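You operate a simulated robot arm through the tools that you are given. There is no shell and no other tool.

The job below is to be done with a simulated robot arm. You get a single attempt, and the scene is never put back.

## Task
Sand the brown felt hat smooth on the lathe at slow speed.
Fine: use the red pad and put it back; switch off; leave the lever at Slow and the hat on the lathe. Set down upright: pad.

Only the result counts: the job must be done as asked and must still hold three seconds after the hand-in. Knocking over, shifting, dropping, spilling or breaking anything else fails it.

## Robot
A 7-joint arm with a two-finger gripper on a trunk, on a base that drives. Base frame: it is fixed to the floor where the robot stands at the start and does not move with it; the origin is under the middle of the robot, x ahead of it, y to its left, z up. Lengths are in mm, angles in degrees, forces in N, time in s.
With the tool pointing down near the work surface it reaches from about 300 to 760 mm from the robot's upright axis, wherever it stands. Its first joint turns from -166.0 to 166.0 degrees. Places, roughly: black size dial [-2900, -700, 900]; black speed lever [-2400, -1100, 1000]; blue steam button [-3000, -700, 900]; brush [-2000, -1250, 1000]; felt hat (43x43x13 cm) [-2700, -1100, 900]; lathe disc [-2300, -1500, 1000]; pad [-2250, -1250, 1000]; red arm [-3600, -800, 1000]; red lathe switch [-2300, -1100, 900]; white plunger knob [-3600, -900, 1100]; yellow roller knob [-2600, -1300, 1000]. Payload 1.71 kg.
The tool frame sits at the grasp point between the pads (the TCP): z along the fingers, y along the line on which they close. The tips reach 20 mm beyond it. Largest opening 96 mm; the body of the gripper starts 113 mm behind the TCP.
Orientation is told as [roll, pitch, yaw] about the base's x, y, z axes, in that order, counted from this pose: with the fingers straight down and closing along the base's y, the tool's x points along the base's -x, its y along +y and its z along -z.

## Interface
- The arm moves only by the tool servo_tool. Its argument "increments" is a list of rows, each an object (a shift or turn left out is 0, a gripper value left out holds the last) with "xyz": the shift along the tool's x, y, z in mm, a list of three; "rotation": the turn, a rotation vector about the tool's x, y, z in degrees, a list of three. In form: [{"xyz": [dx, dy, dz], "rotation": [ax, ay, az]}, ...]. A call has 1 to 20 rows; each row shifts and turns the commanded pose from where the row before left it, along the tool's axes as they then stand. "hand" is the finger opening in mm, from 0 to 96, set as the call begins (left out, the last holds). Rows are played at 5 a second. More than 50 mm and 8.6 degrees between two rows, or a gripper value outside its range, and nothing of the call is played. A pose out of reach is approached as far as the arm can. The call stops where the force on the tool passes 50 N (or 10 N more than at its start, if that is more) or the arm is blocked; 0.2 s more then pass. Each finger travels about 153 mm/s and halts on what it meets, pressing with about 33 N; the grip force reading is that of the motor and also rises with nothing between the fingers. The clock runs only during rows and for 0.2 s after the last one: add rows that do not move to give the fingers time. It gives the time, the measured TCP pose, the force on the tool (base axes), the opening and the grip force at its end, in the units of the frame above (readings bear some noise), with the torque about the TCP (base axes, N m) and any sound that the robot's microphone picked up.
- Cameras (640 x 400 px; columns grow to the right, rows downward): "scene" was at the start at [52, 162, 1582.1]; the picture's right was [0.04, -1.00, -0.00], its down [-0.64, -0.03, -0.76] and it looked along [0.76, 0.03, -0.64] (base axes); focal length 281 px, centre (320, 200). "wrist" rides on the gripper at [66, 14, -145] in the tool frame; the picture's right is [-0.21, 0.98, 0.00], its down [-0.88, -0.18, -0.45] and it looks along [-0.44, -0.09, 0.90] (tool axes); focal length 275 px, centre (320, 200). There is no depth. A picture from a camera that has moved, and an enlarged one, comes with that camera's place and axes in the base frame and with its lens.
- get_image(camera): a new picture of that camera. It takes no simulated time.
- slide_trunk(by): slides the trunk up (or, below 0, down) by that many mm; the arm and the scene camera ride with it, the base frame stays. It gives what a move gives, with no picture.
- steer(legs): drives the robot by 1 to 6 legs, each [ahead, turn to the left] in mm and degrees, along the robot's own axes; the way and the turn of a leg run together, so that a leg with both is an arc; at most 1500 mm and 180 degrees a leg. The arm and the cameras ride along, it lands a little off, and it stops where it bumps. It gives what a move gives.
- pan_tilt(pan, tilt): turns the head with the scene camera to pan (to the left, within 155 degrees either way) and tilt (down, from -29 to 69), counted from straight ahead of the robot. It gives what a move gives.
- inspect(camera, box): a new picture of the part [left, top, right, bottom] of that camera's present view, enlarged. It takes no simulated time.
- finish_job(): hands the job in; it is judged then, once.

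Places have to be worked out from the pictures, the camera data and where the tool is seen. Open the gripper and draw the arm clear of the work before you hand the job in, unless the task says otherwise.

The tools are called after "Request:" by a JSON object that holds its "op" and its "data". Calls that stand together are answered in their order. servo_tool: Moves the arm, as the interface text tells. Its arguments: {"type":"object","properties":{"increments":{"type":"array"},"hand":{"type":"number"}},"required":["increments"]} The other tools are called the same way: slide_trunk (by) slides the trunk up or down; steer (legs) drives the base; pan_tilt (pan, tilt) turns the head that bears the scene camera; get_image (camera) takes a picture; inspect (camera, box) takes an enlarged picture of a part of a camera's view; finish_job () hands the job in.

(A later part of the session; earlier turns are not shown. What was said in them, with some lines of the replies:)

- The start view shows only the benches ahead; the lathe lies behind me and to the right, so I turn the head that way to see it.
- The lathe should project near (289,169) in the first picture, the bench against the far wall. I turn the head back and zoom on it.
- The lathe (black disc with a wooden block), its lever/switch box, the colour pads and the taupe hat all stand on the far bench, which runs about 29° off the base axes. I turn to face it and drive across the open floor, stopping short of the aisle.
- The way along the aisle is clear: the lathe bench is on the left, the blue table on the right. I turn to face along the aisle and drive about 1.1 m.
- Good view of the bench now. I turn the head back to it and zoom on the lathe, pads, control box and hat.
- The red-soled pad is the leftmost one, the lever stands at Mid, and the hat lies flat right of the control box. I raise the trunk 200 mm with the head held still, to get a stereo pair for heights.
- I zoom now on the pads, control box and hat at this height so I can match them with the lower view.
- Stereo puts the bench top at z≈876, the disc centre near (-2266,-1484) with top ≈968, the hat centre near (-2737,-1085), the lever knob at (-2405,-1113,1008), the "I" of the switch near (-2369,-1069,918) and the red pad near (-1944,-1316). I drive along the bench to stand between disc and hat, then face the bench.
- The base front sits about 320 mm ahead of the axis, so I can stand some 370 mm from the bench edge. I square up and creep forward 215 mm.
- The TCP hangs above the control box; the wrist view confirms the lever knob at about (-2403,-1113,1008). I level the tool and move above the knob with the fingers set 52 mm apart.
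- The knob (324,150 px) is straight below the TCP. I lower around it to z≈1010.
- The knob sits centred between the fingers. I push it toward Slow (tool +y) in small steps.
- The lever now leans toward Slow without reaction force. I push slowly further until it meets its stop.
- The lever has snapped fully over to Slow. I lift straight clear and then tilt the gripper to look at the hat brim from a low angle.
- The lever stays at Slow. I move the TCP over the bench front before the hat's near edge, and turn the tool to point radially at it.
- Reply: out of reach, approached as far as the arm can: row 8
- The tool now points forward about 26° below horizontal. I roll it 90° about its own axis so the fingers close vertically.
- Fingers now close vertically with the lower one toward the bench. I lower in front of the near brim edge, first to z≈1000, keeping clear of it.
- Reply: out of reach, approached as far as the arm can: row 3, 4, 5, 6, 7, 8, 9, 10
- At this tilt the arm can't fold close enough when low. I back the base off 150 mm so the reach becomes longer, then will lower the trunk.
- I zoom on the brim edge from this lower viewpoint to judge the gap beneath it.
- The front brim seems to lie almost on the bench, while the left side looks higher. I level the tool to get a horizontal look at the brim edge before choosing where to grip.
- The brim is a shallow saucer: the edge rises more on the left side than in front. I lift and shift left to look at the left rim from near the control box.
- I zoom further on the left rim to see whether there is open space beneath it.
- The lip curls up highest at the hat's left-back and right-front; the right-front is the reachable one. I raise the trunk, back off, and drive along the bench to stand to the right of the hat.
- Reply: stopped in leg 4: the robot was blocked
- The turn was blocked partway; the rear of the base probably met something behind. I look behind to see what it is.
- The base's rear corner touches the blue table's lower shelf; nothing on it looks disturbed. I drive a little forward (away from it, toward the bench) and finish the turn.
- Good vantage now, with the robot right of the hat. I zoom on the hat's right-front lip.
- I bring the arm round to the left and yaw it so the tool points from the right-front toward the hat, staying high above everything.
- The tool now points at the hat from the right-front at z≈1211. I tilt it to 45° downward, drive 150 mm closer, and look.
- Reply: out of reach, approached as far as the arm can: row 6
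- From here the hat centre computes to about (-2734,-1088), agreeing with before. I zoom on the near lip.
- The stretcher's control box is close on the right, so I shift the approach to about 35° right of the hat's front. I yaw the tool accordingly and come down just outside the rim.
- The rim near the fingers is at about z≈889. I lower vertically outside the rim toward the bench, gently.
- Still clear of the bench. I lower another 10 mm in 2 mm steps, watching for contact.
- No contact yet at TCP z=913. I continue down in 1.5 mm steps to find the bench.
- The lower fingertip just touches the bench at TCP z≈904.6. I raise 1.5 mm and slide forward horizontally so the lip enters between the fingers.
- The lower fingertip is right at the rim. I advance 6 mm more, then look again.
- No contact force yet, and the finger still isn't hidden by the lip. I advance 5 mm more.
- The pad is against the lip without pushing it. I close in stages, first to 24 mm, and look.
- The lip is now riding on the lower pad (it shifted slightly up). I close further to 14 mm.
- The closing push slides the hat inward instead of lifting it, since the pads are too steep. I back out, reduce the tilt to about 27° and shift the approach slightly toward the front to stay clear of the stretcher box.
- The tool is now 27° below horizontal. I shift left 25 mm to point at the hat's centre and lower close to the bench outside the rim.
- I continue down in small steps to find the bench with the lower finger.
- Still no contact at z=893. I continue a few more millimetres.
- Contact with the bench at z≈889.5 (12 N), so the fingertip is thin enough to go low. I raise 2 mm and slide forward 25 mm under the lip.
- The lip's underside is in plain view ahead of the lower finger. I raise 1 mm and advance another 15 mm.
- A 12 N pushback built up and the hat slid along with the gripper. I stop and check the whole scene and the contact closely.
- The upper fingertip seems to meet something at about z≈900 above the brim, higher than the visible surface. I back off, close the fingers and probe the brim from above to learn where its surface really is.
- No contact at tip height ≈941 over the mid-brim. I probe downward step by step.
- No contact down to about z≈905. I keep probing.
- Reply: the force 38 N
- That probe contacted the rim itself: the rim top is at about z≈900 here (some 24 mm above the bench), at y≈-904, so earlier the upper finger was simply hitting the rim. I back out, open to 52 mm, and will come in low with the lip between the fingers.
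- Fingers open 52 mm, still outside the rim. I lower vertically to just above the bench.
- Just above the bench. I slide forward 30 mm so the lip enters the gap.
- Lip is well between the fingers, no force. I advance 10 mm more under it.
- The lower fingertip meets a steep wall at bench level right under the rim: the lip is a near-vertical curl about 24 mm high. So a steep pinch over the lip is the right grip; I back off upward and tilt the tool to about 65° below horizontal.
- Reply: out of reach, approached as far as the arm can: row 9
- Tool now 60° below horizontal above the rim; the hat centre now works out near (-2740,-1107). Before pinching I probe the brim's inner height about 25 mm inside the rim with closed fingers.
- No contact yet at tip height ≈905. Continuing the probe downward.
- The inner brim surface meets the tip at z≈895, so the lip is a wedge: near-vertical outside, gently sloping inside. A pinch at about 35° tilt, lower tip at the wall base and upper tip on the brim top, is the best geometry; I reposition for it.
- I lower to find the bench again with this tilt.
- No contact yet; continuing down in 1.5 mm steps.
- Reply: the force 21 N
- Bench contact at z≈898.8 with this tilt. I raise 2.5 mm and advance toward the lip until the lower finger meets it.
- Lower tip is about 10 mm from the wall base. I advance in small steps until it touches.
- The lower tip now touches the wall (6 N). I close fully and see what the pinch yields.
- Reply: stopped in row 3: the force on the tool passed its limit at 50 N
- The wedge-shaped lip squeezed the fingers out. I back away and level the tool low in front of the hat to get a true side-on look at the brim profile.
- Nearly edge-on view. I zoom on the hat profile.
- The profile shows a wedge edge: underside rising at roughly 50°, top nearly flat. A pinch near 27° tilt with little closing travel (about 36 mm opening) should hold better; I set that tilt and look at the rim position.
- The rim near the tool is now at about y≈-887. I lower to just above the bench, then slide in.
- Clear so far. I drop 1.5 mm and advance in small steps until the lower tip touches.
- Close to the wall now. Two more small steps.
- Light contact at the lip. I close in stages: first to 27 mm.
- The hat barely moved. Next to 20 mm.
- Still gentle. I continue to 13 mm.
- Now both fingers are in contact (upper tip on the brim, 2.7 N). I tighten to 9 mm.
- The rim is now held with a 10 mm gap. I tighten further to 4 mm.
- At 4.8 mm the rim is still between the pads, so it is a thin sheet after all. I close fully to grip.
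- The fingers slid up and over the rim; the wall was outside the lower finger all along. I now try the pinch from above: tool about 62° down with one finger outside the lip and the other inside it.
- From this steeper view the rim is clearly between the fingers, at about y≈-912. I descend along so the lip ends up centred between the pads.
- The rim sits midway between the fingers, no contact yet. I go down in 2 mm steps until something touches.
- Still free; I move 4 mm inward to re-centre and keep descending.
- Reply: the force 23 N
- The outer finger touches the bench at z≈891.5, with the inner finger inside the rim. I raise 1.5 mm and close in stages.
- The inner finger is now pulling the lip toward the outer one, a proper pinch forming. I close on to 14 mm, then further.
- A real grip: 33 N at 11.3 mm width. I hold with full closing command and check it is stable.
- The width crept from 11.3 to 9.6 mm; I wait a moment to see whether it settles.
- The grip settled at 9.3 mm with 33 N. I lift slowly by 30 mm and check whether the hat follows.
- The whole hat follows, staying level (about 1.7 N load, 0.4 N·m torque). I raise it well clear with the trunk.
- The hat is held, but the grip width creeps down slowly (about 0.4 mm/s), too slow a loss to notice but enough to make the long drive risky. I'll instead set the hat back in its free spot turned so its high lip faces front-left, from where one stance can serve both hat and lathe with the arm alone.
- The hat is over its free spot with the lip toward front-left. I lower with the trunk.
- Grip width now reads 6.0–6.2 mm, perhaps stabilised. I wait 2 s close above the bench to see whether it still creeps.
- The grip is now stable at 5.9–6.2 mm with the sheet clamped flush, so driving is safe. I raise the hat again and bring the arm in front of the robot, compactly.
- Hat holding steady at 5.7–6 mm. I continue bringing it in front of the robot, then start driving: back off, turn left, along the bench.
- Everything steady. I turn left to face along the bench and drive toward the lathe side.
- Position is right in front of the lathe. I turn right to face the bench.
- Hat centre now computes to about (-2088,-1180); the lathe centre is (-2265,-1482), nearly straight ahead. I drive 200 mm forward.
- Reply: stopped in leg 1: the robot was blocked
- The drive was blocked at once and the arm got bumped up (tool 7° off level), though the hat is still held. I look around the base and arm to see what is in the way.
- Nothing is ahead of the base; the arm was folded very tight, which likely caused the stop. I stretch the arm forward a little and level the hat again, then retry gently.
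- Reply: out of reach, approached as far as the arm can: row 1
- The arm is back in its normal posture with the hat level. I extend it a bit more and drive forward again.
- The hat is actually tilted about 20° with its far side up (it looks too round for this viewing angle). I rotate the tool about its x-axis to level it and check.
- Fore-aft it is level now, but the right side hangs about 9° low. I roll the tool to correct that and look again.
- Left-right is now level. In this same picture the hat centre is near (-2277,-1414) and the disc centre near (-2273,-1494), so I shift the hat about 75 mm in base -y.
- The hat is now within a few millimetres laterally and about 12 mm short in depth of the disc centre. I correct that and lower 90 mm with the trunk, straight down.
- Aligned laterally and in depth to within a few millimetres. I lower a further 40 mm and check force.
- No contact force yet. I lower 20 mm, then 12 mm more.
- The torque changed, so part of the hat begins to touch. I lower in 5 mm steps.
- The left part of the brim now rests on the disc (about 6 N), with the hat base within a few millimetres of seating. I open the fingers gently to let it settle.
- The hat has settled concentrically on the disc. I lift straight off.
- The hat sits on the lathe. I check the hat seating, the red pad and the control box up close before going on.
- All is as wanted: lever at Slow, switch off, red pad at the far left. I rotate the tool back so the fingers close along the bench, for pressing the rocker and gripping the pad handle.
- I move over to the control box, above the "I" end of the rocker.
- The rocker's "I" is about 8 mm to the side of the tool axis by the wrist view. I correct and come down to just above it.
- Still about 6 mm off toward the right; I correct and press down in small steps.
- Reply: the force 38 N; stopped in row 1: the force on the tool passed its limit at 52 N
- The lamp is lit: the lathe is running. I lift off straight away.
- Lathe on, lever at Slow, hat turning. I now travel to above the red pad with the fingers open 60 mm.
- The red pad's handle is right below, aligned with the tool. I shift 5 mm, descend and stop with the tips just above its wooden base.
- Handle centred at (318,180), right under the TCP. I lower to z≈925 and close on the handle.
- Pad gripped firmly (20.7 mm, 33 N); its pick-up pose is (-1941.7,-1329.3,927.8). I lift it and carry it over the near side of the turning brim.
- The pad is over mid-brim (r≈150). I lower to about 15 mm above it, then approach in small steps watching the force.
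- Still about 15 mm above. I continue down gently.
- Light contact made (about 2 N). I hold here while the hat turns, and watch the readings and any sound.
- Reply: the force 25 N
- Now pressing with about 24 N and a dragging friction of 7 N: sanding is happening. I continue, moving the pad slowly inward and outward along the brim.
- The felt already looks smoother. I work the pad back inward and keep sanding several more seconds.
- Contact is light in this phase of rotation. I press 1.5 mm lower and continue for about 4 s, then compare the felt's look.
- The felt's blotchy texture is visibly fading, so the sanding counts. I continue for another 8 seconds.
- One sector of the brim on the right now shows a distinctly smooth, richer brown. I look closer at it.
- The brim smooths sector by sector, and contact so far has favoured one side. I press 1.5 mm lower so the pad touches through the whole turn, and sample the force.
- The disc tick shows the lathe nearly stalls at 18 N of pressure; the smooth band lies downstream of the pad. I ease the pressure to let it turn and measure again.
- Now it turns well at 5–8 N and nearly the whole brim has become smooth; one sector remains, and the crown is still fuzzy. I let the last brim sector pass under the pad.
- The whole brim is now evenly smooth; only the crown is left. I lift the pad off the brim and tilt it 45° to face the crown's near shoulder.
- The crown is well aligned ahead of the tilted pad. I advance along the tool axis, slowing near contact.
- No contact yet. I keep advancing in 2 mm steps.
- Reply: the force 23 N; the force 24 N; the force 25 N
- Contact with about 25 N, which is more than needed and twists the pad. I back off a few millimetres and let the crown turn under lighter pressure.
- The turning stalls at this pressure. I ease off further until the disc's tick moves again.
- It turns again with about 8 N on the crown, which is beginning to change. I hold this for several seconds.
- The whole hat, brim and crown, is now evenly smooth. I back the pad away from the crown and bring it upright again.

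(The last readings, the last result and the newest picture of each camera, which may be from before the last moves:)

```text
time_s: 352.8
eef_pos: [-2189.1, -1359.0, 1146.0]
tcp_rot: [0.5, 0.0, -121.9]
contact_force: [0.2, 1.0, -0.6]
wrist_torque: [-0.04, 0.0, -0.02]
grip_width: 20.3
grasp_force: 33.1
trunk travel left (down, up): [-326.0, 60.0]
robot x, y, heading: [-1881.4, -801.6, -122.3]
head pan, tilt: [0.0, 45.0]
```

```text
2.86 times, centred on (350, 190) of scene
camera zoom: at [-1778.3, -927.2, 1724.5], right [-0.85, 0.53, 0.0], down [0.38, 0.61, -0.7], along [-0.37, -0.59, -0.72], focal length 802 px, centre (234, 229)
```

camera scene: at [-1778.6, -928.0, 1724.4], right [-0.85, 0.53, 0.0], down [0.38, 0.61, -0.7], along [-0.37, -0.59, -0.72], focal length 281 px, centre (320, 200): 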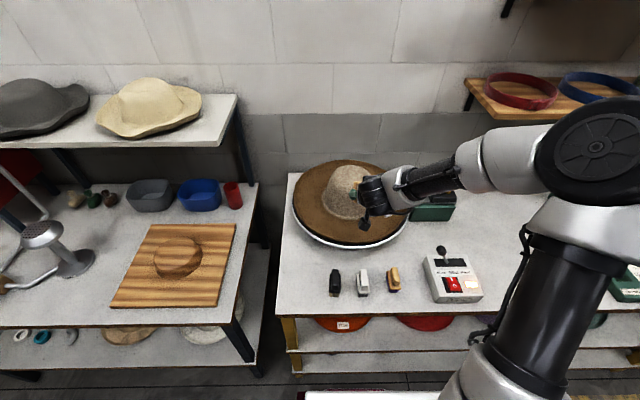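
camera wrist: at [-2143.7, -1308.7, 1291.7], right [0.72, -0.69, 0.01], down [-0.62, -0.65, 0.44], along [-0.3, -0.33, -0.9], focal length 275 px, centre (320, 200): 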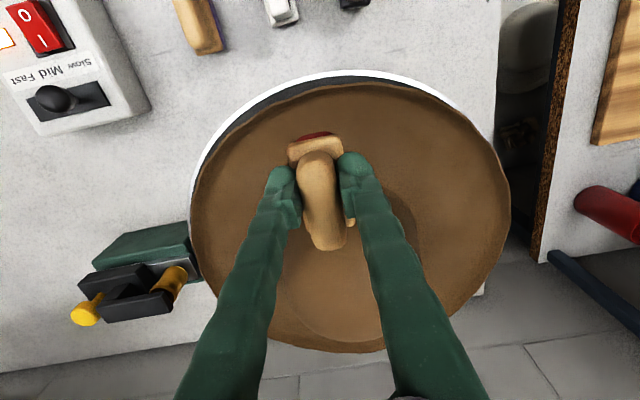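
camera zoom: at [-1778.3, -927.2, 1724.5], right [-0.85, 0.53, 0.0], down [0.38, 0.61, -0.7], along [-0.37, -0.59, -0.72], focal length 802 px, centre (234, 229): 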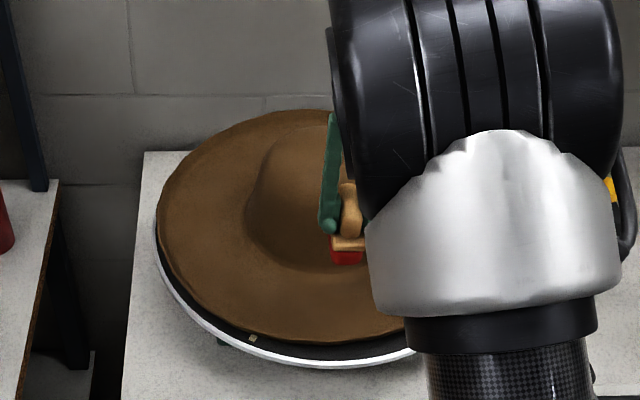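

The pad is upright again, only slightly shifted in the grip. I carry it back above its original spot.

Request:
{"op": "servo_tool", "data": {"increments": [{"xyz": [15.6, 19.4, 0]}, {"xyz": [15.6, 19.4, 0]}, {"xyz": [15.6, 19.4, 0]}, {"xyz": [15.6, 19.4, 0]}, {"xyz": [15.6, 19.4, 0]}, {"xyz": [15.6, 19.4, 0]}, {"xyz": [15.6, 19.4, 0]}, {"xyz": [15.6, 19.4, 0]}, {"xyz": [15.6, 19.4, 0]}, {"xyz": [15.6, 19.4, 0]}, {"xyz": [0, 0, 0]}]}}

Request:
{"op": "get_image", "data": {"camera": "wrist"}}

Request:
{"op": "inspect", "data": {"camera": "wrist", "box": [260, 110, 400, 270]}}

Request:
{"op": "get_image", "data": {"camera": "scene"}}

```text
time_s: 355.2
eef_pos: [-1941.8, -1328.9, 1148.9]
tcp_rot: [0.5, 0.0, -121.9]
contact_force: [-0.6, 0.0, -2.2]
wrist_torque: [0.02, -0.03, 0.0]
grip_width: 20.7
grasp_force: 33.2
trunk travel left (down, up): [-326.0, 60.0]
robot x, y, heading: [-1879.3, -803.4, -122.2]
head pan, tilt: [0.0, 45.0]
```

```text
taken
camera wrist: at [-1896.9, -1278.9, 1294.7], right [0.72, -0.69, 0.01], down [-0.62, -0.64, 0.44], along [-0.3, -0.33, -0.9], focal length 275 px, centre (320, 200)
```

wrist: 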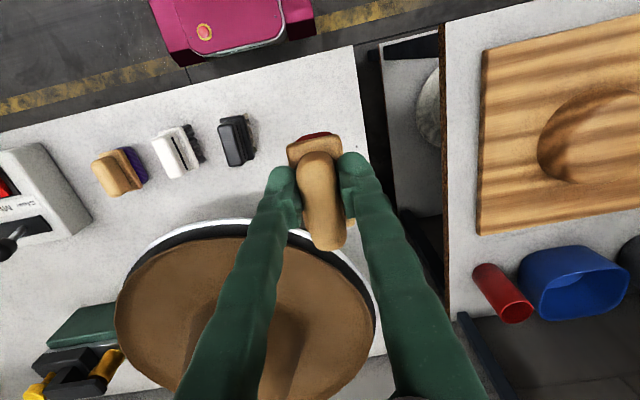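

```text
2.50 times, centred on (330, 190) of wrist
camera zoom: at [-1896.9, -1278.9, 1294.7], right [0.72, -0.69, 0.01], down [-0.62, -0.64, 0.44], along [-0.3, -0.33, -0.9], focal length 688 px, centre (295, 225)
```

zoom: 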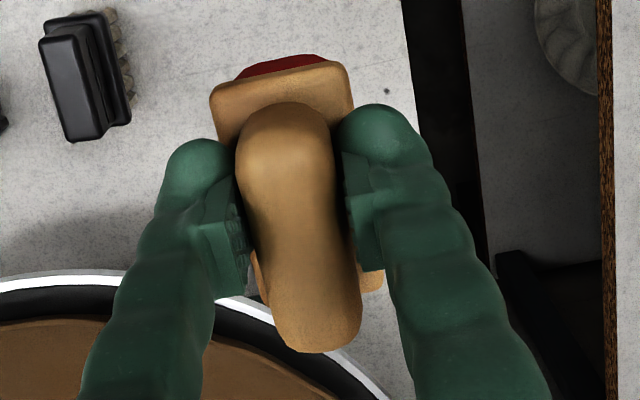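

```text
taken
camera scene: at [-1779.3, -928.2, 1724.4], right [-0.85, 0.53, 0.0], down [0.38, 0.61, -0.69], along [-0.37, -0.59, -0.72], focal length 281 px, centre (320, 200)
```

scene: 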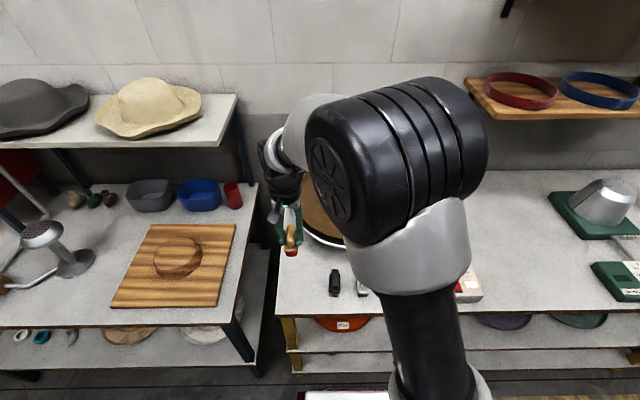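

I check the pad's attitude in the hand from the scene camera.

Request:
{"op": "inspect", "data": {"camera": "scene", "box": [250, 190, 330, 290]}}

```text
4.00 times, centred on (290, 240) of scene
camera zoom: at [-1779.3, -928.2, 1724.4], right [-0.85, 0.53, 0.0], down [0.38, 0.61, -0.69], along [-0.37, -0.59, -0.72], focal length 1123 px, centre (440, 40)
```

zoom: 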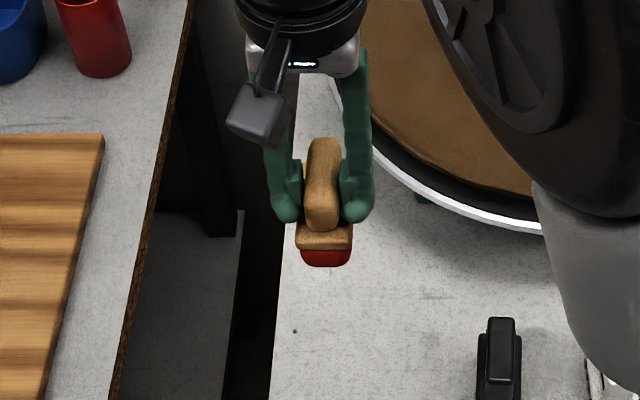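

The pad is pitched slightly about the grip axis; pressing it onto the bench will flatten it. I lower to just above the bench.

Request:
{"op": "servo_tool", "data": {"increments": [{"xyz": [0, 0, 25]}, {"xyz": [0, 0, 25]}, {"xyz": [0, 0, 25]}, {"xyz": [0, 0, 25]}, {"xyz": [0, 0, 25]}, {"xyz": [0, 0, 25]}, {"xyz": [0, 0, 25]}, {"xyz": [0, 0, 25]}, {"xyz": [0, 0, 0]}]}}

Request:
{"op": "servo_tool", "data": {"increments": [{"xyz": [0, 0, 3]}, {"xyz": [0, 0, 3]}, {"xyz": [0, 0, 3]}, {"xyz": [0, 0, 0]}]}}

Request:
{"op": "inspect", "data": {"camera": "scene", "box": [250, 220, 330, 320]}}

```text
time_s: 357.2
eef_pos: [-1941.9, -1329.6, 946.0]
tcp_rot: [0.6, 0.0, -121.9]
contact_force: [-0.6, -0.1, -1.5]
wrist_torque: [0.03, -0.01, 0.0]
grip_width: 20.6
grasp_force: 33.1
trunk travel left (down, up): [-326.0, 60.0]
robot x, y, heading: [-1880.5, -805.5, -122.3]
head pan, tilt: [0.0, 45.0]
```

```text
time_s: 358.2
eef_pos: [-1941.5, -1330.9, 937.9]
tcp_rot: [0.6, 0.0, -121.8]
contact_force: [0.5, 0.2, -0.9]
wrist_torque: [0.03, -0.01, -0.01]
grip_width: 20.6
grasp_force: 32.8
trunk travel left (down, up): [-326.0, 60.0]
robot x, y, heading: [-1882.0, -805.7, -122.3]
head pan, tilt: [0.0, 45.0]
```

```text
4.00 times, centred on (290, 270) of scene
camera zoom: at [-1778.9, -928.0, 1724.4], right [-0.85, 0.53, 0.0], down [0.38, 0.61, -0.7], along [-0.37, -0.59, -0.72], focal length 1123 px, centre (440, -80)
```

zoom: 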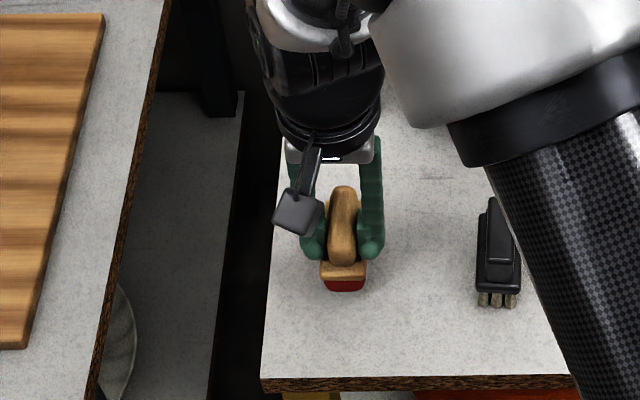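

Near the bench, no contact yet. I lower in 2 mm steps until the pad rests and flattens.

Request:
{"op": "servo_tool", "data": {"increments": [{"xyz": [0, 0, 2]}, {"xyz": [0, 0, 2]}, {"xyz": [0, 0, 0]}]}}

Request:
{"op": "servo_tool", "data": {"increments": [{"xyz": [0, 0, 2]}, {"xyz": [0, 0, 0]}]}}

Request:
{"op": "servo_tool", "data": {"increments": [{"xyz": [0, 0, 2]}, {"xyz": [0, 0, 0]}]}}

Request:
{"op": "servo_tool", "data": {"increments": [{"xyz": [0, 0, 1.5]}, {"xyz": [0, 0, 0]}]}}

```text
time_s: 359.0
eef_pos: [-1941.0, -1331.0, 934.5]
tcp_rot: [0.5, 0.0, -122.0]
contact_force: [-0.4, -0.1, -0.7]
wrist_torque: [0.01, 0.0, -0.03]
grip_width: 20.7
grasp_force: 32.8
trunk travel left (down, up): [-326.0, 60.0]
robot x, y, heading: [-1884.5, -807.3, -122.3]
head pan, tilt: [0.0, 45.0]
```

```text
time_s: 359.6
eef_pos: [-1941.3, -1329.8, 932.2]
tcp_rot: [0.5, 0.0, -121.9]
contact_force: [0.0, 0.6, 0.0]
wrist_torque: [0.0, -0.04, -0.02]
grip_width: 20.4
grasp_force: 33.4
trunk travel left (down, up): [-326.0, 60.0]
robot x, y, heading: [-1879.9, -804.4, -122.1]
head pan, tilt: [0.0, 45.0]
```

```text
time_s: 360.2
eef_pos: [-1940.8, -1330.9, 930.8]
tcp_rot: [0.6, 0.0, -121.9]
contact_force: [-0.1, 0.0, -1.5]
wrist_torque: [0.0, 0.0, -0.02]
grip_width: 20.6
grasp_force: 32.9
trunk travel left (down, up): [-326.0, 60.0]
robot x, y, heading: [-1879.7, -802.8, -122.0]
head pan, tilt: [0.0, 45.0]
```

```text
time_s: 360.8
eef_pos: [-1940.8, -1330.9, 928.4]
tcp_rot: [0.4, -0.1, -121.9]
contact_force: [0.9, 0.1, -1.2]
wrist_torque: [0.01, 0.02, 0.04]
grip_width: 21.0
grasp_force: 32.8
trunk travel left (down, up): [-326.0, 60.0]
robot x, y, heading: [-1881.3, -797.9, -122.1]
head pan, tilt: [0.0, 45.0]
```

Still hanging free, so the pad slid up a little in the grip. I continue down gently.

Request:
{"op": "servo_tool", "data": {"increments": [{"xyz": [0, 0, 1.5]}, {"xyz": [0, 0, 0]}]}}

Request:
{"op": "servo_tool", "data": {"increments": [{"xyz": [0, 0, 1.5]}, {"xyz": [0, 0, 0]}]}}

Request:
{"op": "servo_tool", "data": {"increments": [{"xyz": [0, 0, 1.5]}, {"xyz": [0, 0, 0]}]}}

Request:
{"op": "inspect", "data": {"camera": "scene", "box": [250, 220, 330, 320]}}

Request:
{"op": "inspect", "data": {"camera": "wrist", "box": [260, 110, 400, 270]}}

```text
time_s: 361.4
eef_pos: [-1940.5, -1329.4, 927.3]
tcp_rot: [0.5, 0.0, -121.9]
contact_force: [-0.4, -0.2, -0.4]
wrist_torque: [0.01, -0.01, 0.01]
grip_width: 20.7
grasp_force: 32.9
trunk travel left (down, up): [-326.0, 60.0]
robot x, y, heading: [-1885.8, -805.1, -122.2]
head pan, tilt: [0.0, 45.0]
```

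```text
time_s: 362.0
eef_pos: [-1941.3, -1329.5, 925.3]
tcp_rot: [0.6, 0.1, -121.9]
contact_force: [0.2, 0.4, -1.1]
wrist_torque: [0.02, -0.03, 0.01]
grip_width: 20.7
grasp_force: 33.1
trunk travel left (down, up): [-326.0, 60.0]
robot x, y, heading: [-1883.4, -804.5, -122.3]
head pan, tilt: [0.0, 45.0]
```

```text
time_s: 362.6
eef_pos: [-1940.9, -1329.8, 924.3]
tcp_rot: [0.4, -0.1, -121.9]
contact_force: [-0.5, 1.0, -0.5]
wrist_torque: [0.0, 0.01, 0.0]
grip_width: 20.7
grasp_force: 33.2
trunk travel left (down, up): [-326.0, 60.0]
robot x, y, heading: [-1880.8, -807.3, -121.8]
head pan, tilt: [0.0, 45.0]
```

```text
4.00 times, centred on (290, 270) of scene
camera zoom: at [-1778.9, -928.0, 1724.4], right [-0.85, 0.53, 0.0], down [0.38, 0.61, -0.7], along [-0.37, -0.59, -0.72], focal length 1123 px, centre (440, -80)
```

zoom: 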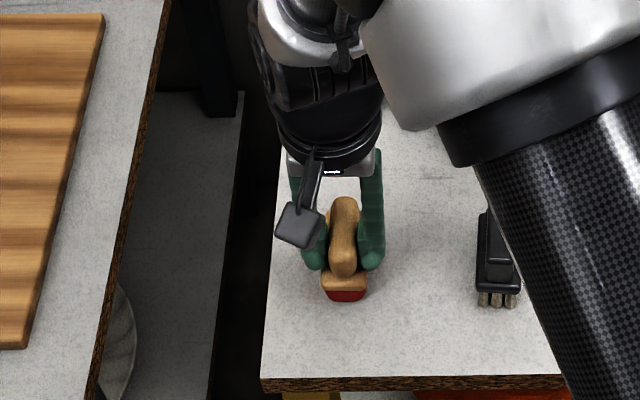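

```text
2.50 times, centred on (330, 190) of wrist
camera zoom: at [-1895.9, -1279.4, 1070.1], right [0.72, -0.69, 0.01], down [-0.62, -0.64, 0.44], along [-0.3, -0.33, -0.9], focal length 688 px, centre (295, 225)
```

zoom: 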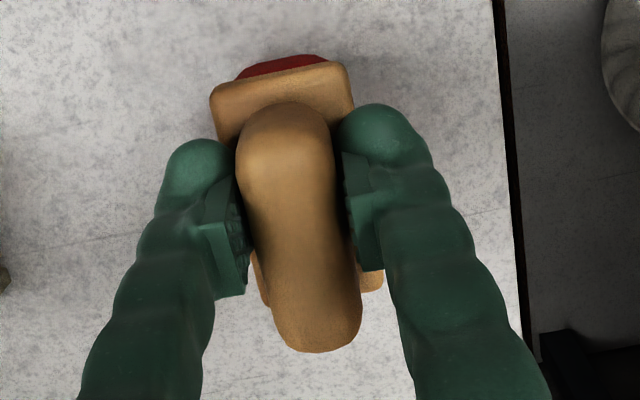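

The pad's lower edge is about 3 mm from its original picture position. I keep lowering.

Request:
{"op": "servo_tool", "data": {"increments": [{"xyz": [0, 0, 1.5]}, {"xyz": [0, 0, 0]}]}}

Request:
{"op": "servo_tool", "data": {"increments": [{"xyz": [0, 0, 1.5]}, {"xyz": [0, 0, 0]}]}}

Request:
{"op": "servo_tool", "data": {"increments": [{"xyz": [0, 0, 1.5]}, {"xyz": [0, 0, 0]}]}}

Request:
{"op": "servo_tool", "data": {"increments": [{"xyz": [0, 0, 1.5]}, {"xyz": [0, 0, 0]}]}}

```text
time_s: 363.2
eef_pos: [-1941.3, -1330.2, 922.1]
tcp_rot: [0.5, -0.1, -121.9]
contact_force: [0.0, 0.0, -1.3]
wrist_torque: [-0.03, 0.01, -0.04]
grip_width: 20.7
grasp_force: 33.0
trunk travel left (down, up): [-326.0, 60.0]
robot x, y, heading: [-1881.7, -805.2, -122.4]
head pan, tilt: [0.0, 45.0]
```

```text
time_s: 363.8
eef_pos: [-1940.3, -1330.2, 921.9]
tcp_rot: [0.5, 0.0, -121.9]
contact_force: [-0.3, -0.9, 0.7]
wrist_torque: [0.03, 0.02, 0.04]
grip_width: 20.4
grasp_force: 32.8
trunk travel left (down, up): [-326.0, 60.0]
robot x, y, heading: [-1883.5, -808.9, -122.3]
head pan, tilt: [0.0, 45.0]
```

```text
time_s: 364.4
eef_pos: [-1938.5, -1330.5, 921.5]
tcp_rot: [0.6, -0.1, -121.9]
contact_force: [0.4, 1.4, 16.2]
wrist_torque: [0.5, -0.25, -0.01]
grip_width: 20.7
grasp_force: 33.4
trunk travel left (down, up): [-326.0, 60.0]
robot x, y, heading: [-1880.2, -806.0, -122.0]
head pan, tilt: [0.0, 45.0]
```

```text
time_s: 365.0
eef_pos: [-1938.9, -1331.1, 919.9]
tcp_rot: [0.6, -0.3, -121.8]
contact_force: [-2.1, -1.5, 29.4]
wrist_torque: [0.54, -0.17, -0.01]
grip_width: 20.9
grasp_force: 32.8
trunk travel left (down, up): [-326.0, 60.0]
robot x, y, heading: [-1886.6, -803.5, -122.3]
head pan, tilt: [0.0, 45.0]
```

The pad rests on the bench (29 N). I ease up slightly and open the fingers to let it settle flat.

Request:
{"op": "servo_tool", "data": {"increments": [{"xyz": [0, 0, -1.5]}, {"xyz": [0, 0, 0]}]}}

Request:
{"op": "servo_tool", "data": {"hand": 34, "increments": [{"xyz": [0, 0, 0]}, {"xyz": [0, 0, 0]}, {"xyz": [0, 0, 0]}]}}

Request:
{"op": "inspect", "data": {"camera": "wrist", "box": [260, 110, 400, 270]}}

Request:
{"op": "inspect", "data": {"camera": "scene", "box": [250, 220, 330, 320]}}

```text
time_s: 365.6
eef_pos: [-1940.1, -1329.7, 919.7]
tcp_rot: [0.5, 0.0, -121.9]
contact_force: [-0.7, -3.2, 10.6]
wrist_torque: [0.01, -0.01, -0.04]
grip_width: 20.8
grasp_force: 33.0
trunk travel left (down, up): [-326.0, 60.0]
robot x, y, heading: [-1886.3, -805.4, -122.2]
head pan, tilt: [0.0, 45.0]
```

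```text
time_s: 366.4
eef_pos: [-1940.3, -1331.5, 920.9]
tcp_rot: [0.5, 0.0, -121.9]
contact_force: [0.5, -0.4, 0.0]
wrist_torque: [-0.02, 0.04, -0.02]
grip_width: 34.1
grasp_force: 0.0
trunk travel left (down, up): [-326.0, 60.0]
robot x, y, heading: [-1882.8, -803.0, -122.1]
head pan, tilt: [0.0, 45.0]
```

```text
2.50 times, centred on (330, 190) of wrist
camera zoom: at [-1895.1, -1280.2, 1065.9], right [0.72, -0.69, 0.01], down [-0.62, -0.64, 0.44], along [-0.3, -0.33, -0.9], focal length 688 px, centre (295, 225)
```

zoom: 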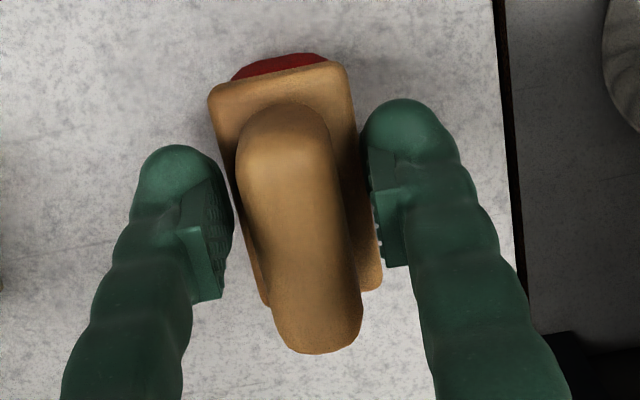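

```text
4.00 times, centred on (290, 270) of scene
camera zoom: at [-1778.9, -927.9, 1724.4], right [-0.85, 0.53, 0.0], down [0.38, 0.61, -0.7], along [-0.37, -0.59, -0.72], focal length 1123 px, centre (440, -80)
```

zoom: 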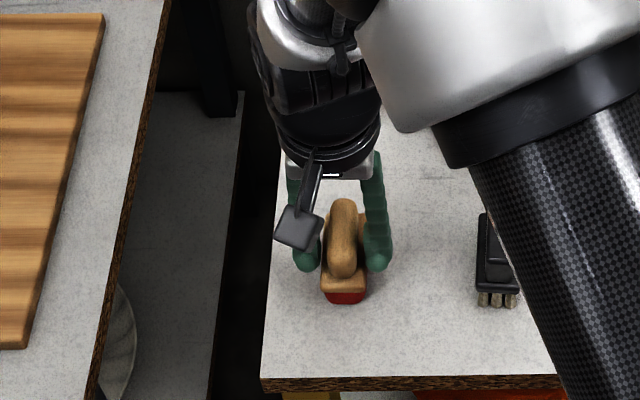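

The pad stands flat and upright at its place. I open a little more and rise straight up.

Request:
{"op": "servo_tool", "data": {"hand": 54, "increments": [{"xyz": [0, 0, 0]}, {"xyz": [0, 0, -5]}, {"xyz": [0, 0, -15]}, {"xyz": [0, 0, -25]}, {"xyz": [0, 0, -25]}, {"xyz": [0, 0, -25]}, {"xyz": [0, 0, -25]}, {"xyz": [0, 0, -25]}, {"xyz": [0, 0, -25]}, {"xyz": [0, 0, 0]}]}}

Request:
{"op": "get_image", "data": {"camera": "wrist"}}

Request:
{"op": "get_image", "data": {"camera": "scene"}}

```text
time_s: 368.6
eef_pos: [-1943.4, -1329.1, 1090.2]
tcp_rot: [0.4, 0.0, -121.9]
contact_force: [0.0, 0.9, 0.6]
wrist_torque: [0.03, 0.01, 0.01]
grip_width: 54.0
grasp_force: 0.0
trunk travel left (down, up): [-326.0, 60.0]
robot x, y, heading: [-1876.6, -803.1, -122.0]
head pan, tilt: [0.0, 45.0]
```

```text
taken
camera wrist: at [-1897.2, -1278.9, 1237.2], right [0.72, -0.69, 0.01], down [-0.62, -0.64, 0.44], along [-0.3, -0.33, -0.9], focal length 275 px, centre (320, 200)
```

wrist: 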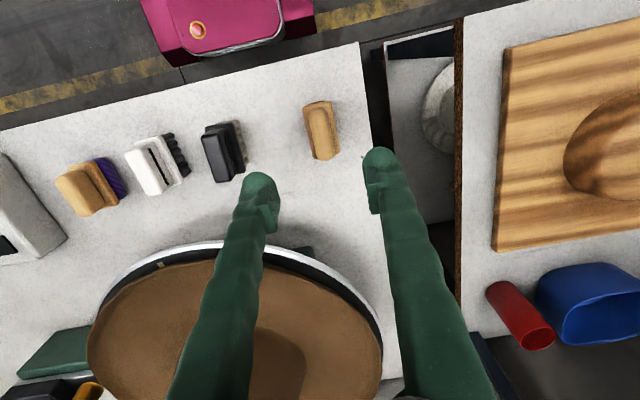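

```text
taken
camera scene: at [-1779.0, -928.2, 1724.4], right [-0.85, 0.53, 0.0], down [0.38, 0.61, -0.69], along [-0.37, -0.59, -0.72], focal length 281 px, centre (320, 200)
```

scene: 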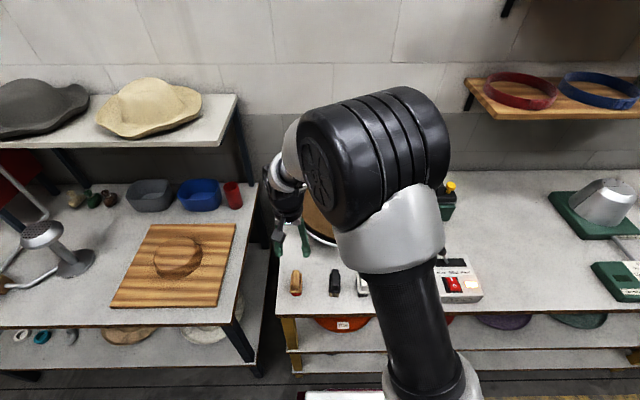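

The pad is back in place. Now I go to switch the lathe off: travel above the rocker's "O" end with closed fingers.

Request:
{"op": "servo_tool", "data": {"hand": 0, "increments": [{"xyz": [1.1, -24.2, 0]}, {"xyz": [1.1, -24.2, 0]}, {"xyz": [1.1, -24.2, 0]}, {"xyz": [1.1, -24.2, 0]}, {"xyz": [1.1, -24.2, 0]}, {"xyz": [1.1, -24.2, 0]}, {"xyz": [1.1, -24.2, 0]}, {"xyz": [1.1, -24.2, 0]}, {"xyz": [1.1, -24.2, 0]}, {"xyz": [1.1, -24.2, 0]}, {"xyz": [1.1, -24.2, 0]}, {"xyz": [1.1, -24.2, 0]}, {"xyz": [1.1, -24.2, 0]}, {"xyz": [1.1, -24.2, 0]}, {"xyz": [1.1, -24.2, 0]}, {"xyz": [1.1, -24.2, 0]}, {"xyz": [1.1, -24.2, 0]}, {"xyz": [1.1, -24.2, 0]}, {"xyz": [1.1, -24.2, 0]}, {"xyz": [1.1, -24.2, 0]}]}}

Request:
{"op": "get_image", "data": {"camera": "wrist"}}

Request:
{"op": "get_image", "data": {"camera": "scene"}}

```text
time_s: 372.8
eef_pos: [-2342.4, -1054.7, 1085.7]
tcp_rot: [0.5, 0.0, -122.0]
contact_force: [0.2, 0.2, -0.8]
wrist_torque: [-0.04, 0.0, 0.01]
grip_width: 0.1
grasp_force: 29.3
trunk travel left (down, up): [-326.0, 60.0]
robot x, y, heading: [-1878.4, -804.6, -122.1]
head pan, tilt: [0.0, 45.0]
```

```text
taken
camera wrist: at [-2296.2, -1003.4, 1230.8], right [0.72, -0.69, 0.01], down [-0.62, -0.64, 0.44], along [-0.3, -0.33, -0.9], focal length 275 px, centre (320, 200)
```

wrist: 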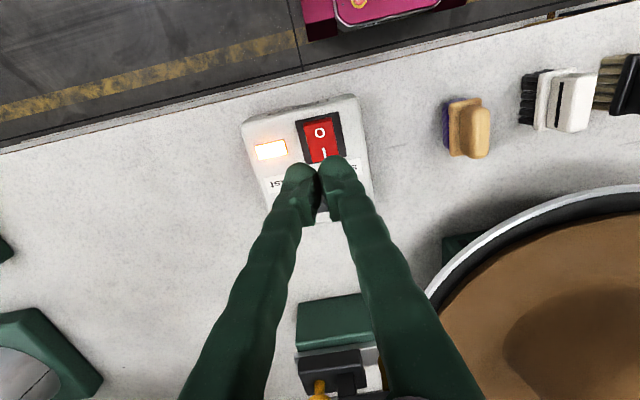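

```text
taken
camera scene: at [-1779.6, -927.4, 1724.5], right [-0.85, 0.53, 0.0], down [0.38, 0.61, -0.7], along [-0.37, -0.59, -0.72], focal length 281 px, centre (320, 200)
```

scene: 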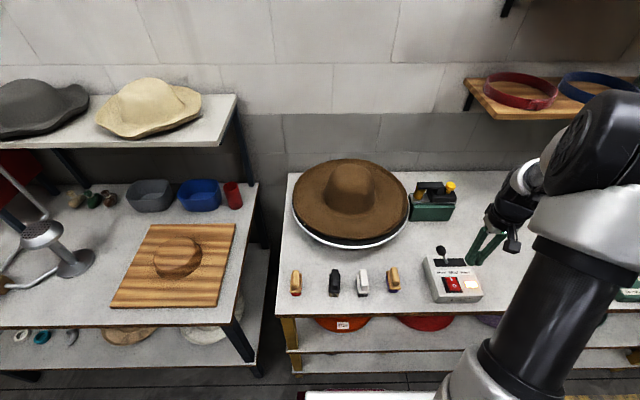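

"O" is directly beneath the tool, and the lamp is still lit. I descend and press it.

Request:
{"op": "servo_tool", "data": {"increments": [{"xyz": [0, 0, 24]}, {"xyz": [0, 0, 24]}, {"xyz": [0, 0, 24]}, {"xyz": [0, 0, 24]}, {"xyz": [0, 0, 22]}, {"xyz": [0, 0, 0]}]}}

Request:
{"op": "inspect", "data": {"camera": "wrist", "box": [240, 90, 400, 230]}}

Request:
{"op": "inspect", "data": {"camera": "scene", "box": [400, 220, 500, 310]}}

```text
time_s: 374.2
eef_pos: [-2341.6, -1056.8, 967.2]
tcp_rot: [0.5, -0.1, -121.9]
contact_force: [0.2, -0.2, 0.3]
wrist_torque: [0.0, 0.01, -0.04]
grip_width: 0.1
grasp_force: 29.2
trunk travel left (down, up): [-326.0, 60.0]
robot x, y, heading: [-1879.7, -804.5, -122.1]
head pan, tilt: [0.0, 45.0]
```

```text
2.86 times, centred on (320, 160) of wrist
camera zoom: at [-2296.1, -1006.4, 1112.0], right [0.72, -0.69, 0.01], down [-0.62, -0.64, 0.44], along [-0.3, -0.33, -0.9], focal length 786 px, centre (320, 314)
```

zoom: 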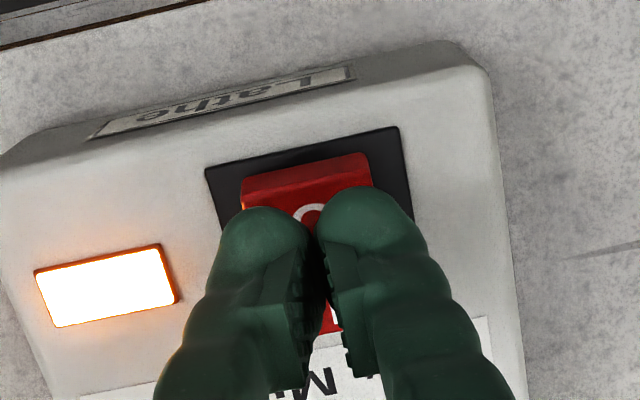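

```text
4.44 times, centred on (450, 265) of scene
camera zoom: at [-1778.5, -927.4, 1724.5], right [-0.85, 0.53, 0.0], down [0.38, 0.61, -0.7], along [-0.37, -0.59, -0.72], focal length 1248 px, centre (-258, -89)
```

zoom: 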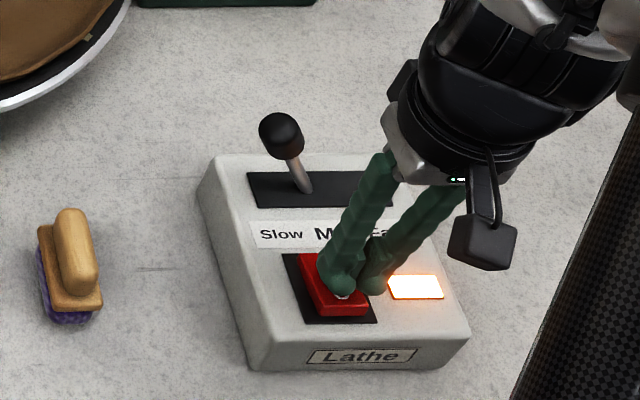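

Well aligned over "O". I press down in small steps.

Request:
{"op": "servo_tool", "data": {"increments": [{"xyz": [0, 0, 5]}, {"xyz": [0, 0, 5]}, {"xyz": [0, 0, 3]}, {"xyz": [0, 0, 0]}]}}

Request:
{"op": "servo_tool", "data": {"increments": [{"xyz": [0, 0, 3]}, {"xyz": [0, 0, 2]}, {"xyz": [0, 0, 0]}]}}

Request:
{"op": "inspect", "data": {"camera": "scene", "box": [400, 220, 500, 310]}}

```text
time_s: 375.2
eef_pos: [-2342.1, -1055.5, 955.2]
tcp_rot: [0.4, 0.1, -122.0]
contact_force: [0.0, 0.2, 0.4]
wrist_torque: [0.01, 0.0, -0.02]
grip_width: 0.0
grasp_force: 29.7
trunk travel left (down, up): [-326.0, 60.0]
robot x, y, heading: [-1882.5, -802.5, -122.5]
head pan, tilt: [0.0, 45.0]
```

```text
time_s: 376.0
eef_pos: [-2340.2, -1056.6, 949.1]
tcp_rot: [0.5, 0.1, -121.9]
contact_force: [-0.4, 0.2, 2.2]
wrist_torque: [0.03, 0.01, 0.01]
grip_width: 0.2
grasp_force: 28.8
trunk travel left (down, up): [-326.0, 60.0]
robot x, y, heading: [-1886.6, -801.7, -122.1]
head pan, tilt: [0.0, 45.0]
```

```text
4.44 times, centred on (450, 265) of scene
camera zoom: at [-1778.9, -927.7, 1724.4], right [-0.85, 0.53, 0.0], down [0.38, 0.61, -0.7], along [-0.37, -0.59, -0.72], focal length 1248 px, centre (-258, -89)
```

zoom: 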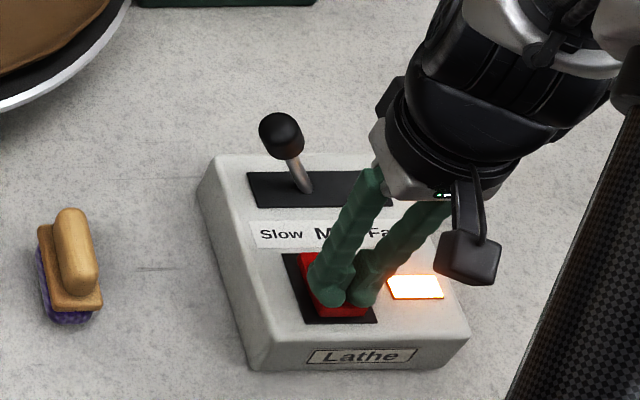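

Contact with the rocker (2 N). I press a few millimetres further.

Request:
{"op": "servo_tool", "data": {"increments": [{"xyz": [0, 0, 2]}, {"xyz": [0, 0, 2]}, {"xyz": [0, 0, 0]}]}}

Request:
{"op": "servo_tool", "data": {"increments": [{"xyz": [0, 0, 1.5]}, {"xyz": [0, 0, 1.5]}, {"xyz": [0, 0, 0]}]}}

Request:
{"op": "inspect", "data": {"camera": "scene", "box": [400, 220, 500, 310]}}

```text
time_s: 376.8
eef_pos: [-2341.6, -1056.5, 946.5]
tcp_rot: [0.4, -0.1, -121.9]
contact_force: [3.3, -0.6, 13.8]
wrist_torque: [-0.08, 0.01, -0.05]
grip_width: 6.1
grasp_force: 29.4
trunk travel left (down, up): [-326.0, 60.0]
robot x, y, heading: [-1880.6, -803.7, -122.3]
head pan, tilt: [0.0, 45.0]
```

```text
time_s: 377.6
eef_pos: [-2335.1, -1044.2, 951.2]
tcp_rot: [0.4, -1.3, -121.8]
contact_force: [-0.3, -0.2, 0.4]
wrist_torque: [-0.04, -0.03, -0.01]
grip_width: 0.0
grasp_force: 29.4
trunk travel left (down, up): [-326.0, 60.0]
robot x, y, heading: [-1882.3, -808.0, -122.0]
head pan, tilt: [0.0, 45.0]
stopped in row 3: the force on the tool passed its limit at 52 N (the readings are from after the stop); the commanded pose is now the measured one
```

```text
4.44 times, centred on (450, 265) of scene
camera zoom: at [-1780.5, -926.3, 1724.1], right [-0.85, 0.53, 0.0], down [0.38, 0.61, -0.7], along [-0.37, -0.59, -0.72], focal length 1248 px, centre (-258, -89)
```

zoom: 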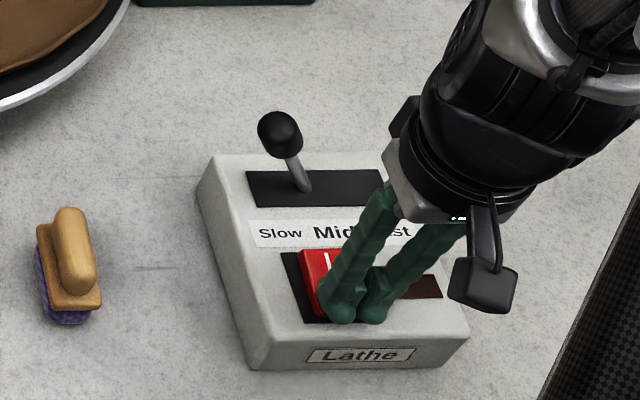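

The lamp is out: the lathe is off. I lift straight up and clear.

Request:
{"op": "servo_tool", "data": {"increments": [{"xyz": [0, 0, -10]}, {"xyz": [0, 0, -25]}, {"xyz": [0, 0, -25]}, {"xyz": [0, 0, -25]}, {"xyz": [0, 0, -25]}, {"xyz": [0, 0, -25]}, {"xyz": [0, 0, -25]}, {"xyz": [20, 0, 0]}, {"xyz": [25, 0, 0]}, {"xyz": [25, 0, 0]}, {"xyz": [25, 0, 0]}, {"xyz": [25, 0, 0]}, {"xyz": [0, 0, 0]}]}}

Request:
{"op": "get_image", "data": {"camera": "scene"}}

Request:
{"op": "inspect", "data": {"camera": "scene", "box": [400, 220, 500, 310]}}

Request:
{"op": "inspect", "data": {"camera": "scene", "box": [280, 130, 420, 310]}}

```text
time_s: 380.4
eef_pos: [-2269.4, -941.7, 1108.9]
tcp_rot: [0.3, -1.1, -122.0]
contact_force: [0.1, -0.6, 0.5]
wrist_torque: [0.0, 0.0, -0.02]
grip_width: 0.0
grasp_force: 29.7
trunk travel left (down, up): [-326.0, 60.0]
robot x, y, heading: [-1883.8, -802.9, -122.1]
head pan, tilt: [0.0, 45.0]
```

```text
taken
camera scene: at [-1779.3, -928.2, 1724.4], right [-0.85, 0.53, 0.0], down [0.38, 0.61, -0.69], along [-0.37, -0.59, -0.72], focal length 281 px, centre (320, 200)
```

scene: 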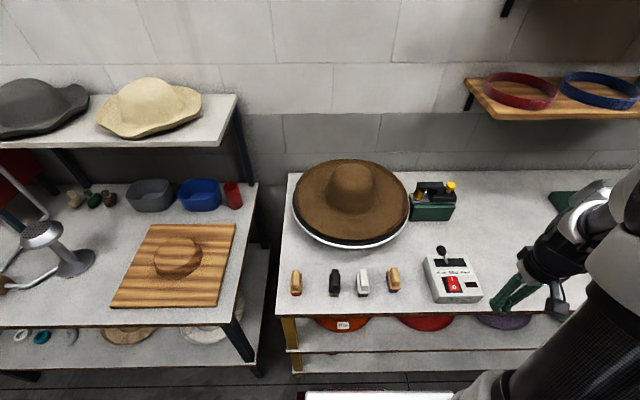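

```text
4.44 times, centred on (450, 265) of scene
camera zoom: at [-1779.3, -928.2, 1724.4], right [-0.85, 0.53, 0.0], down [0.38, 0.61, -0.69], along [-0.37, -0.59, -0.72], focal length 1248 px, centre (-258, -89)
```

zoom: 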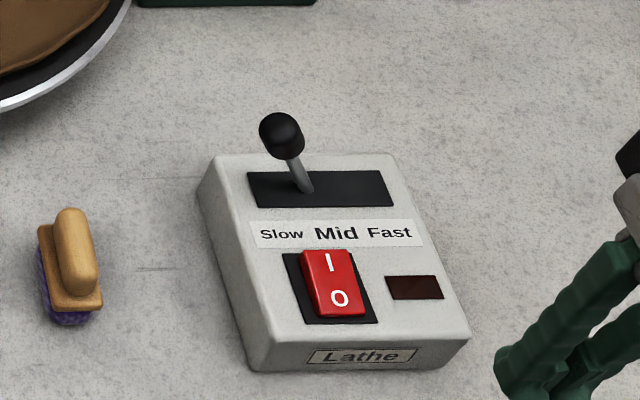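

```text
2.22 times, centred on (350, 220) of scene
camera zoom: at [-1779.3, -928.2, 1724.4], right [-0.85, 0.53, 0.0], down [0.38, 0.61, -0.69], along [-0.37, -0.59, -0.72], focal length 624 px, centre (253, 156)
```

zoom: 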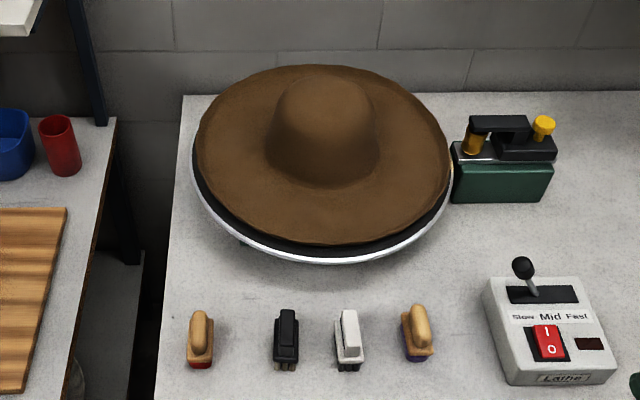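

Hat smooth and on the lathe, switch at O with lamp dark, lever at Slow. I compare the red pad's place with the picture from before.

Request:
{"op": "inspect", "data": {"camera": "scene", "box": [280, 250, 400, 320]}}

Request:
{"op": "servo_tool", "data": {"hand": 96, "increments": [{"xyz": [0, 0, -20]}, {"xyz": [0, 0, -20]}, {"xyz": [0, 0, 0]}, {"xyz": [0, 0, 0]}]}}

Request:
{"op": "inspect", "data": {"camera": "scene", "box": [280, 130, 420, 310]}}

```text
5.33 times, centred on (340, 285) of scene
camera zoom: at [-1779.3, -928.2, 1724.4], right [-0.85, 0.53, 0.0], down [0.38, 0.61, -0.69], along [-0.37, -0.59, -0.72], focal length 1497 px, centre (213, -253)
```

zoom: 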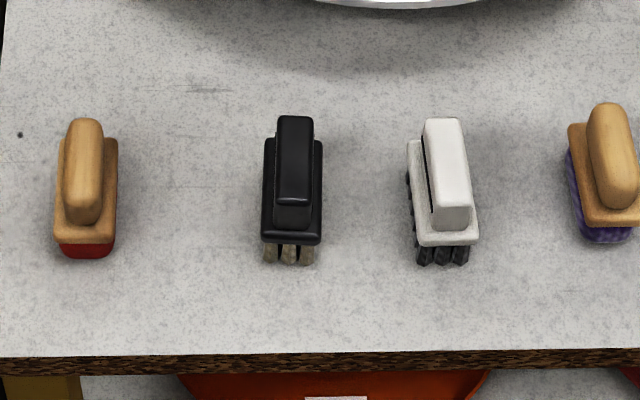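

```text
time_s: 381.4
eef_pos: [-2269.0, -941.1, 1149.1]
tcp_rot: [0.3, -1.2, -121.9]
contact_force: [0.4, -0.5, -0.4]
wrist_torque: [0.02, -0.01, 0.01]
grip_width: 96.0
grasp_force: 0.0
trunk travel left (down, up): [-326.0, 60.0]
robot x, y, heading: [-1879.3, -806.2, -122.0]
head pan, tilt: [0.0, 45.0]
```

```text
2.22 times, centred on (350, 220) of scene
camera zoom: at [-1778.5, -927.5, 1724.4], right [-0.85, 0.53, 0.0], down [0.38, 0.61, -0.7], along [-0.37, -0.59, -0.72], focal length 624 px, centre (253, 156)
```

zoom: 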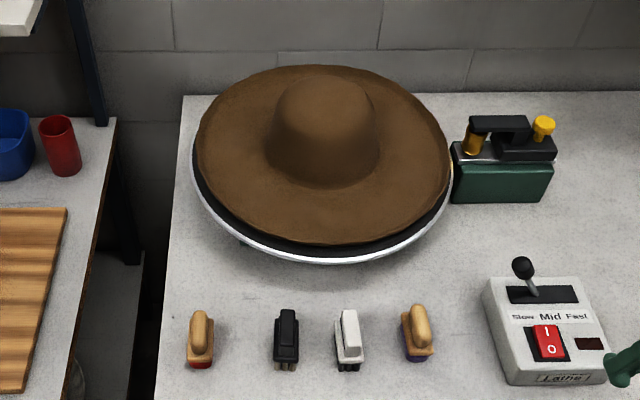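

The pad is upright within 2–3 mm of where it stood. The hat is smooth, at rest and on the lathe, the switch is off, the lever is at Slow, and the gripper is open and clear. I hand the job in.

Request:
{"op": "finish_job", "data": {}}

```text
The job is handed in.
```

I sanded the brown felt hat smooth on the lathe at slow speed, on both brim and crown, using the red pad. I have handed the job in and have no verdict back yet.

- **Hat:** it is on the lathe disc, at rest, and the smooth finish looks even all round.
- **Red pad:** it stands upright within about 3 mm of where it was picked up.
- **Lathe:** the switch is at O with the lamp out, and the lever is still at Slow.
- **Robot:** the gripper is open and the arm is clear of the work.

Some contact along the way:

- **Blue table:** during one turn, the rear of the base bumped something, probably the blue table's lower shelf. Nothing on the table looked disturbed.
- **Hat on the bench:** gripping the hat took several tries, which slid it a little on the bench before I could lift it. In the pictures I took, nothing beside it had moved.
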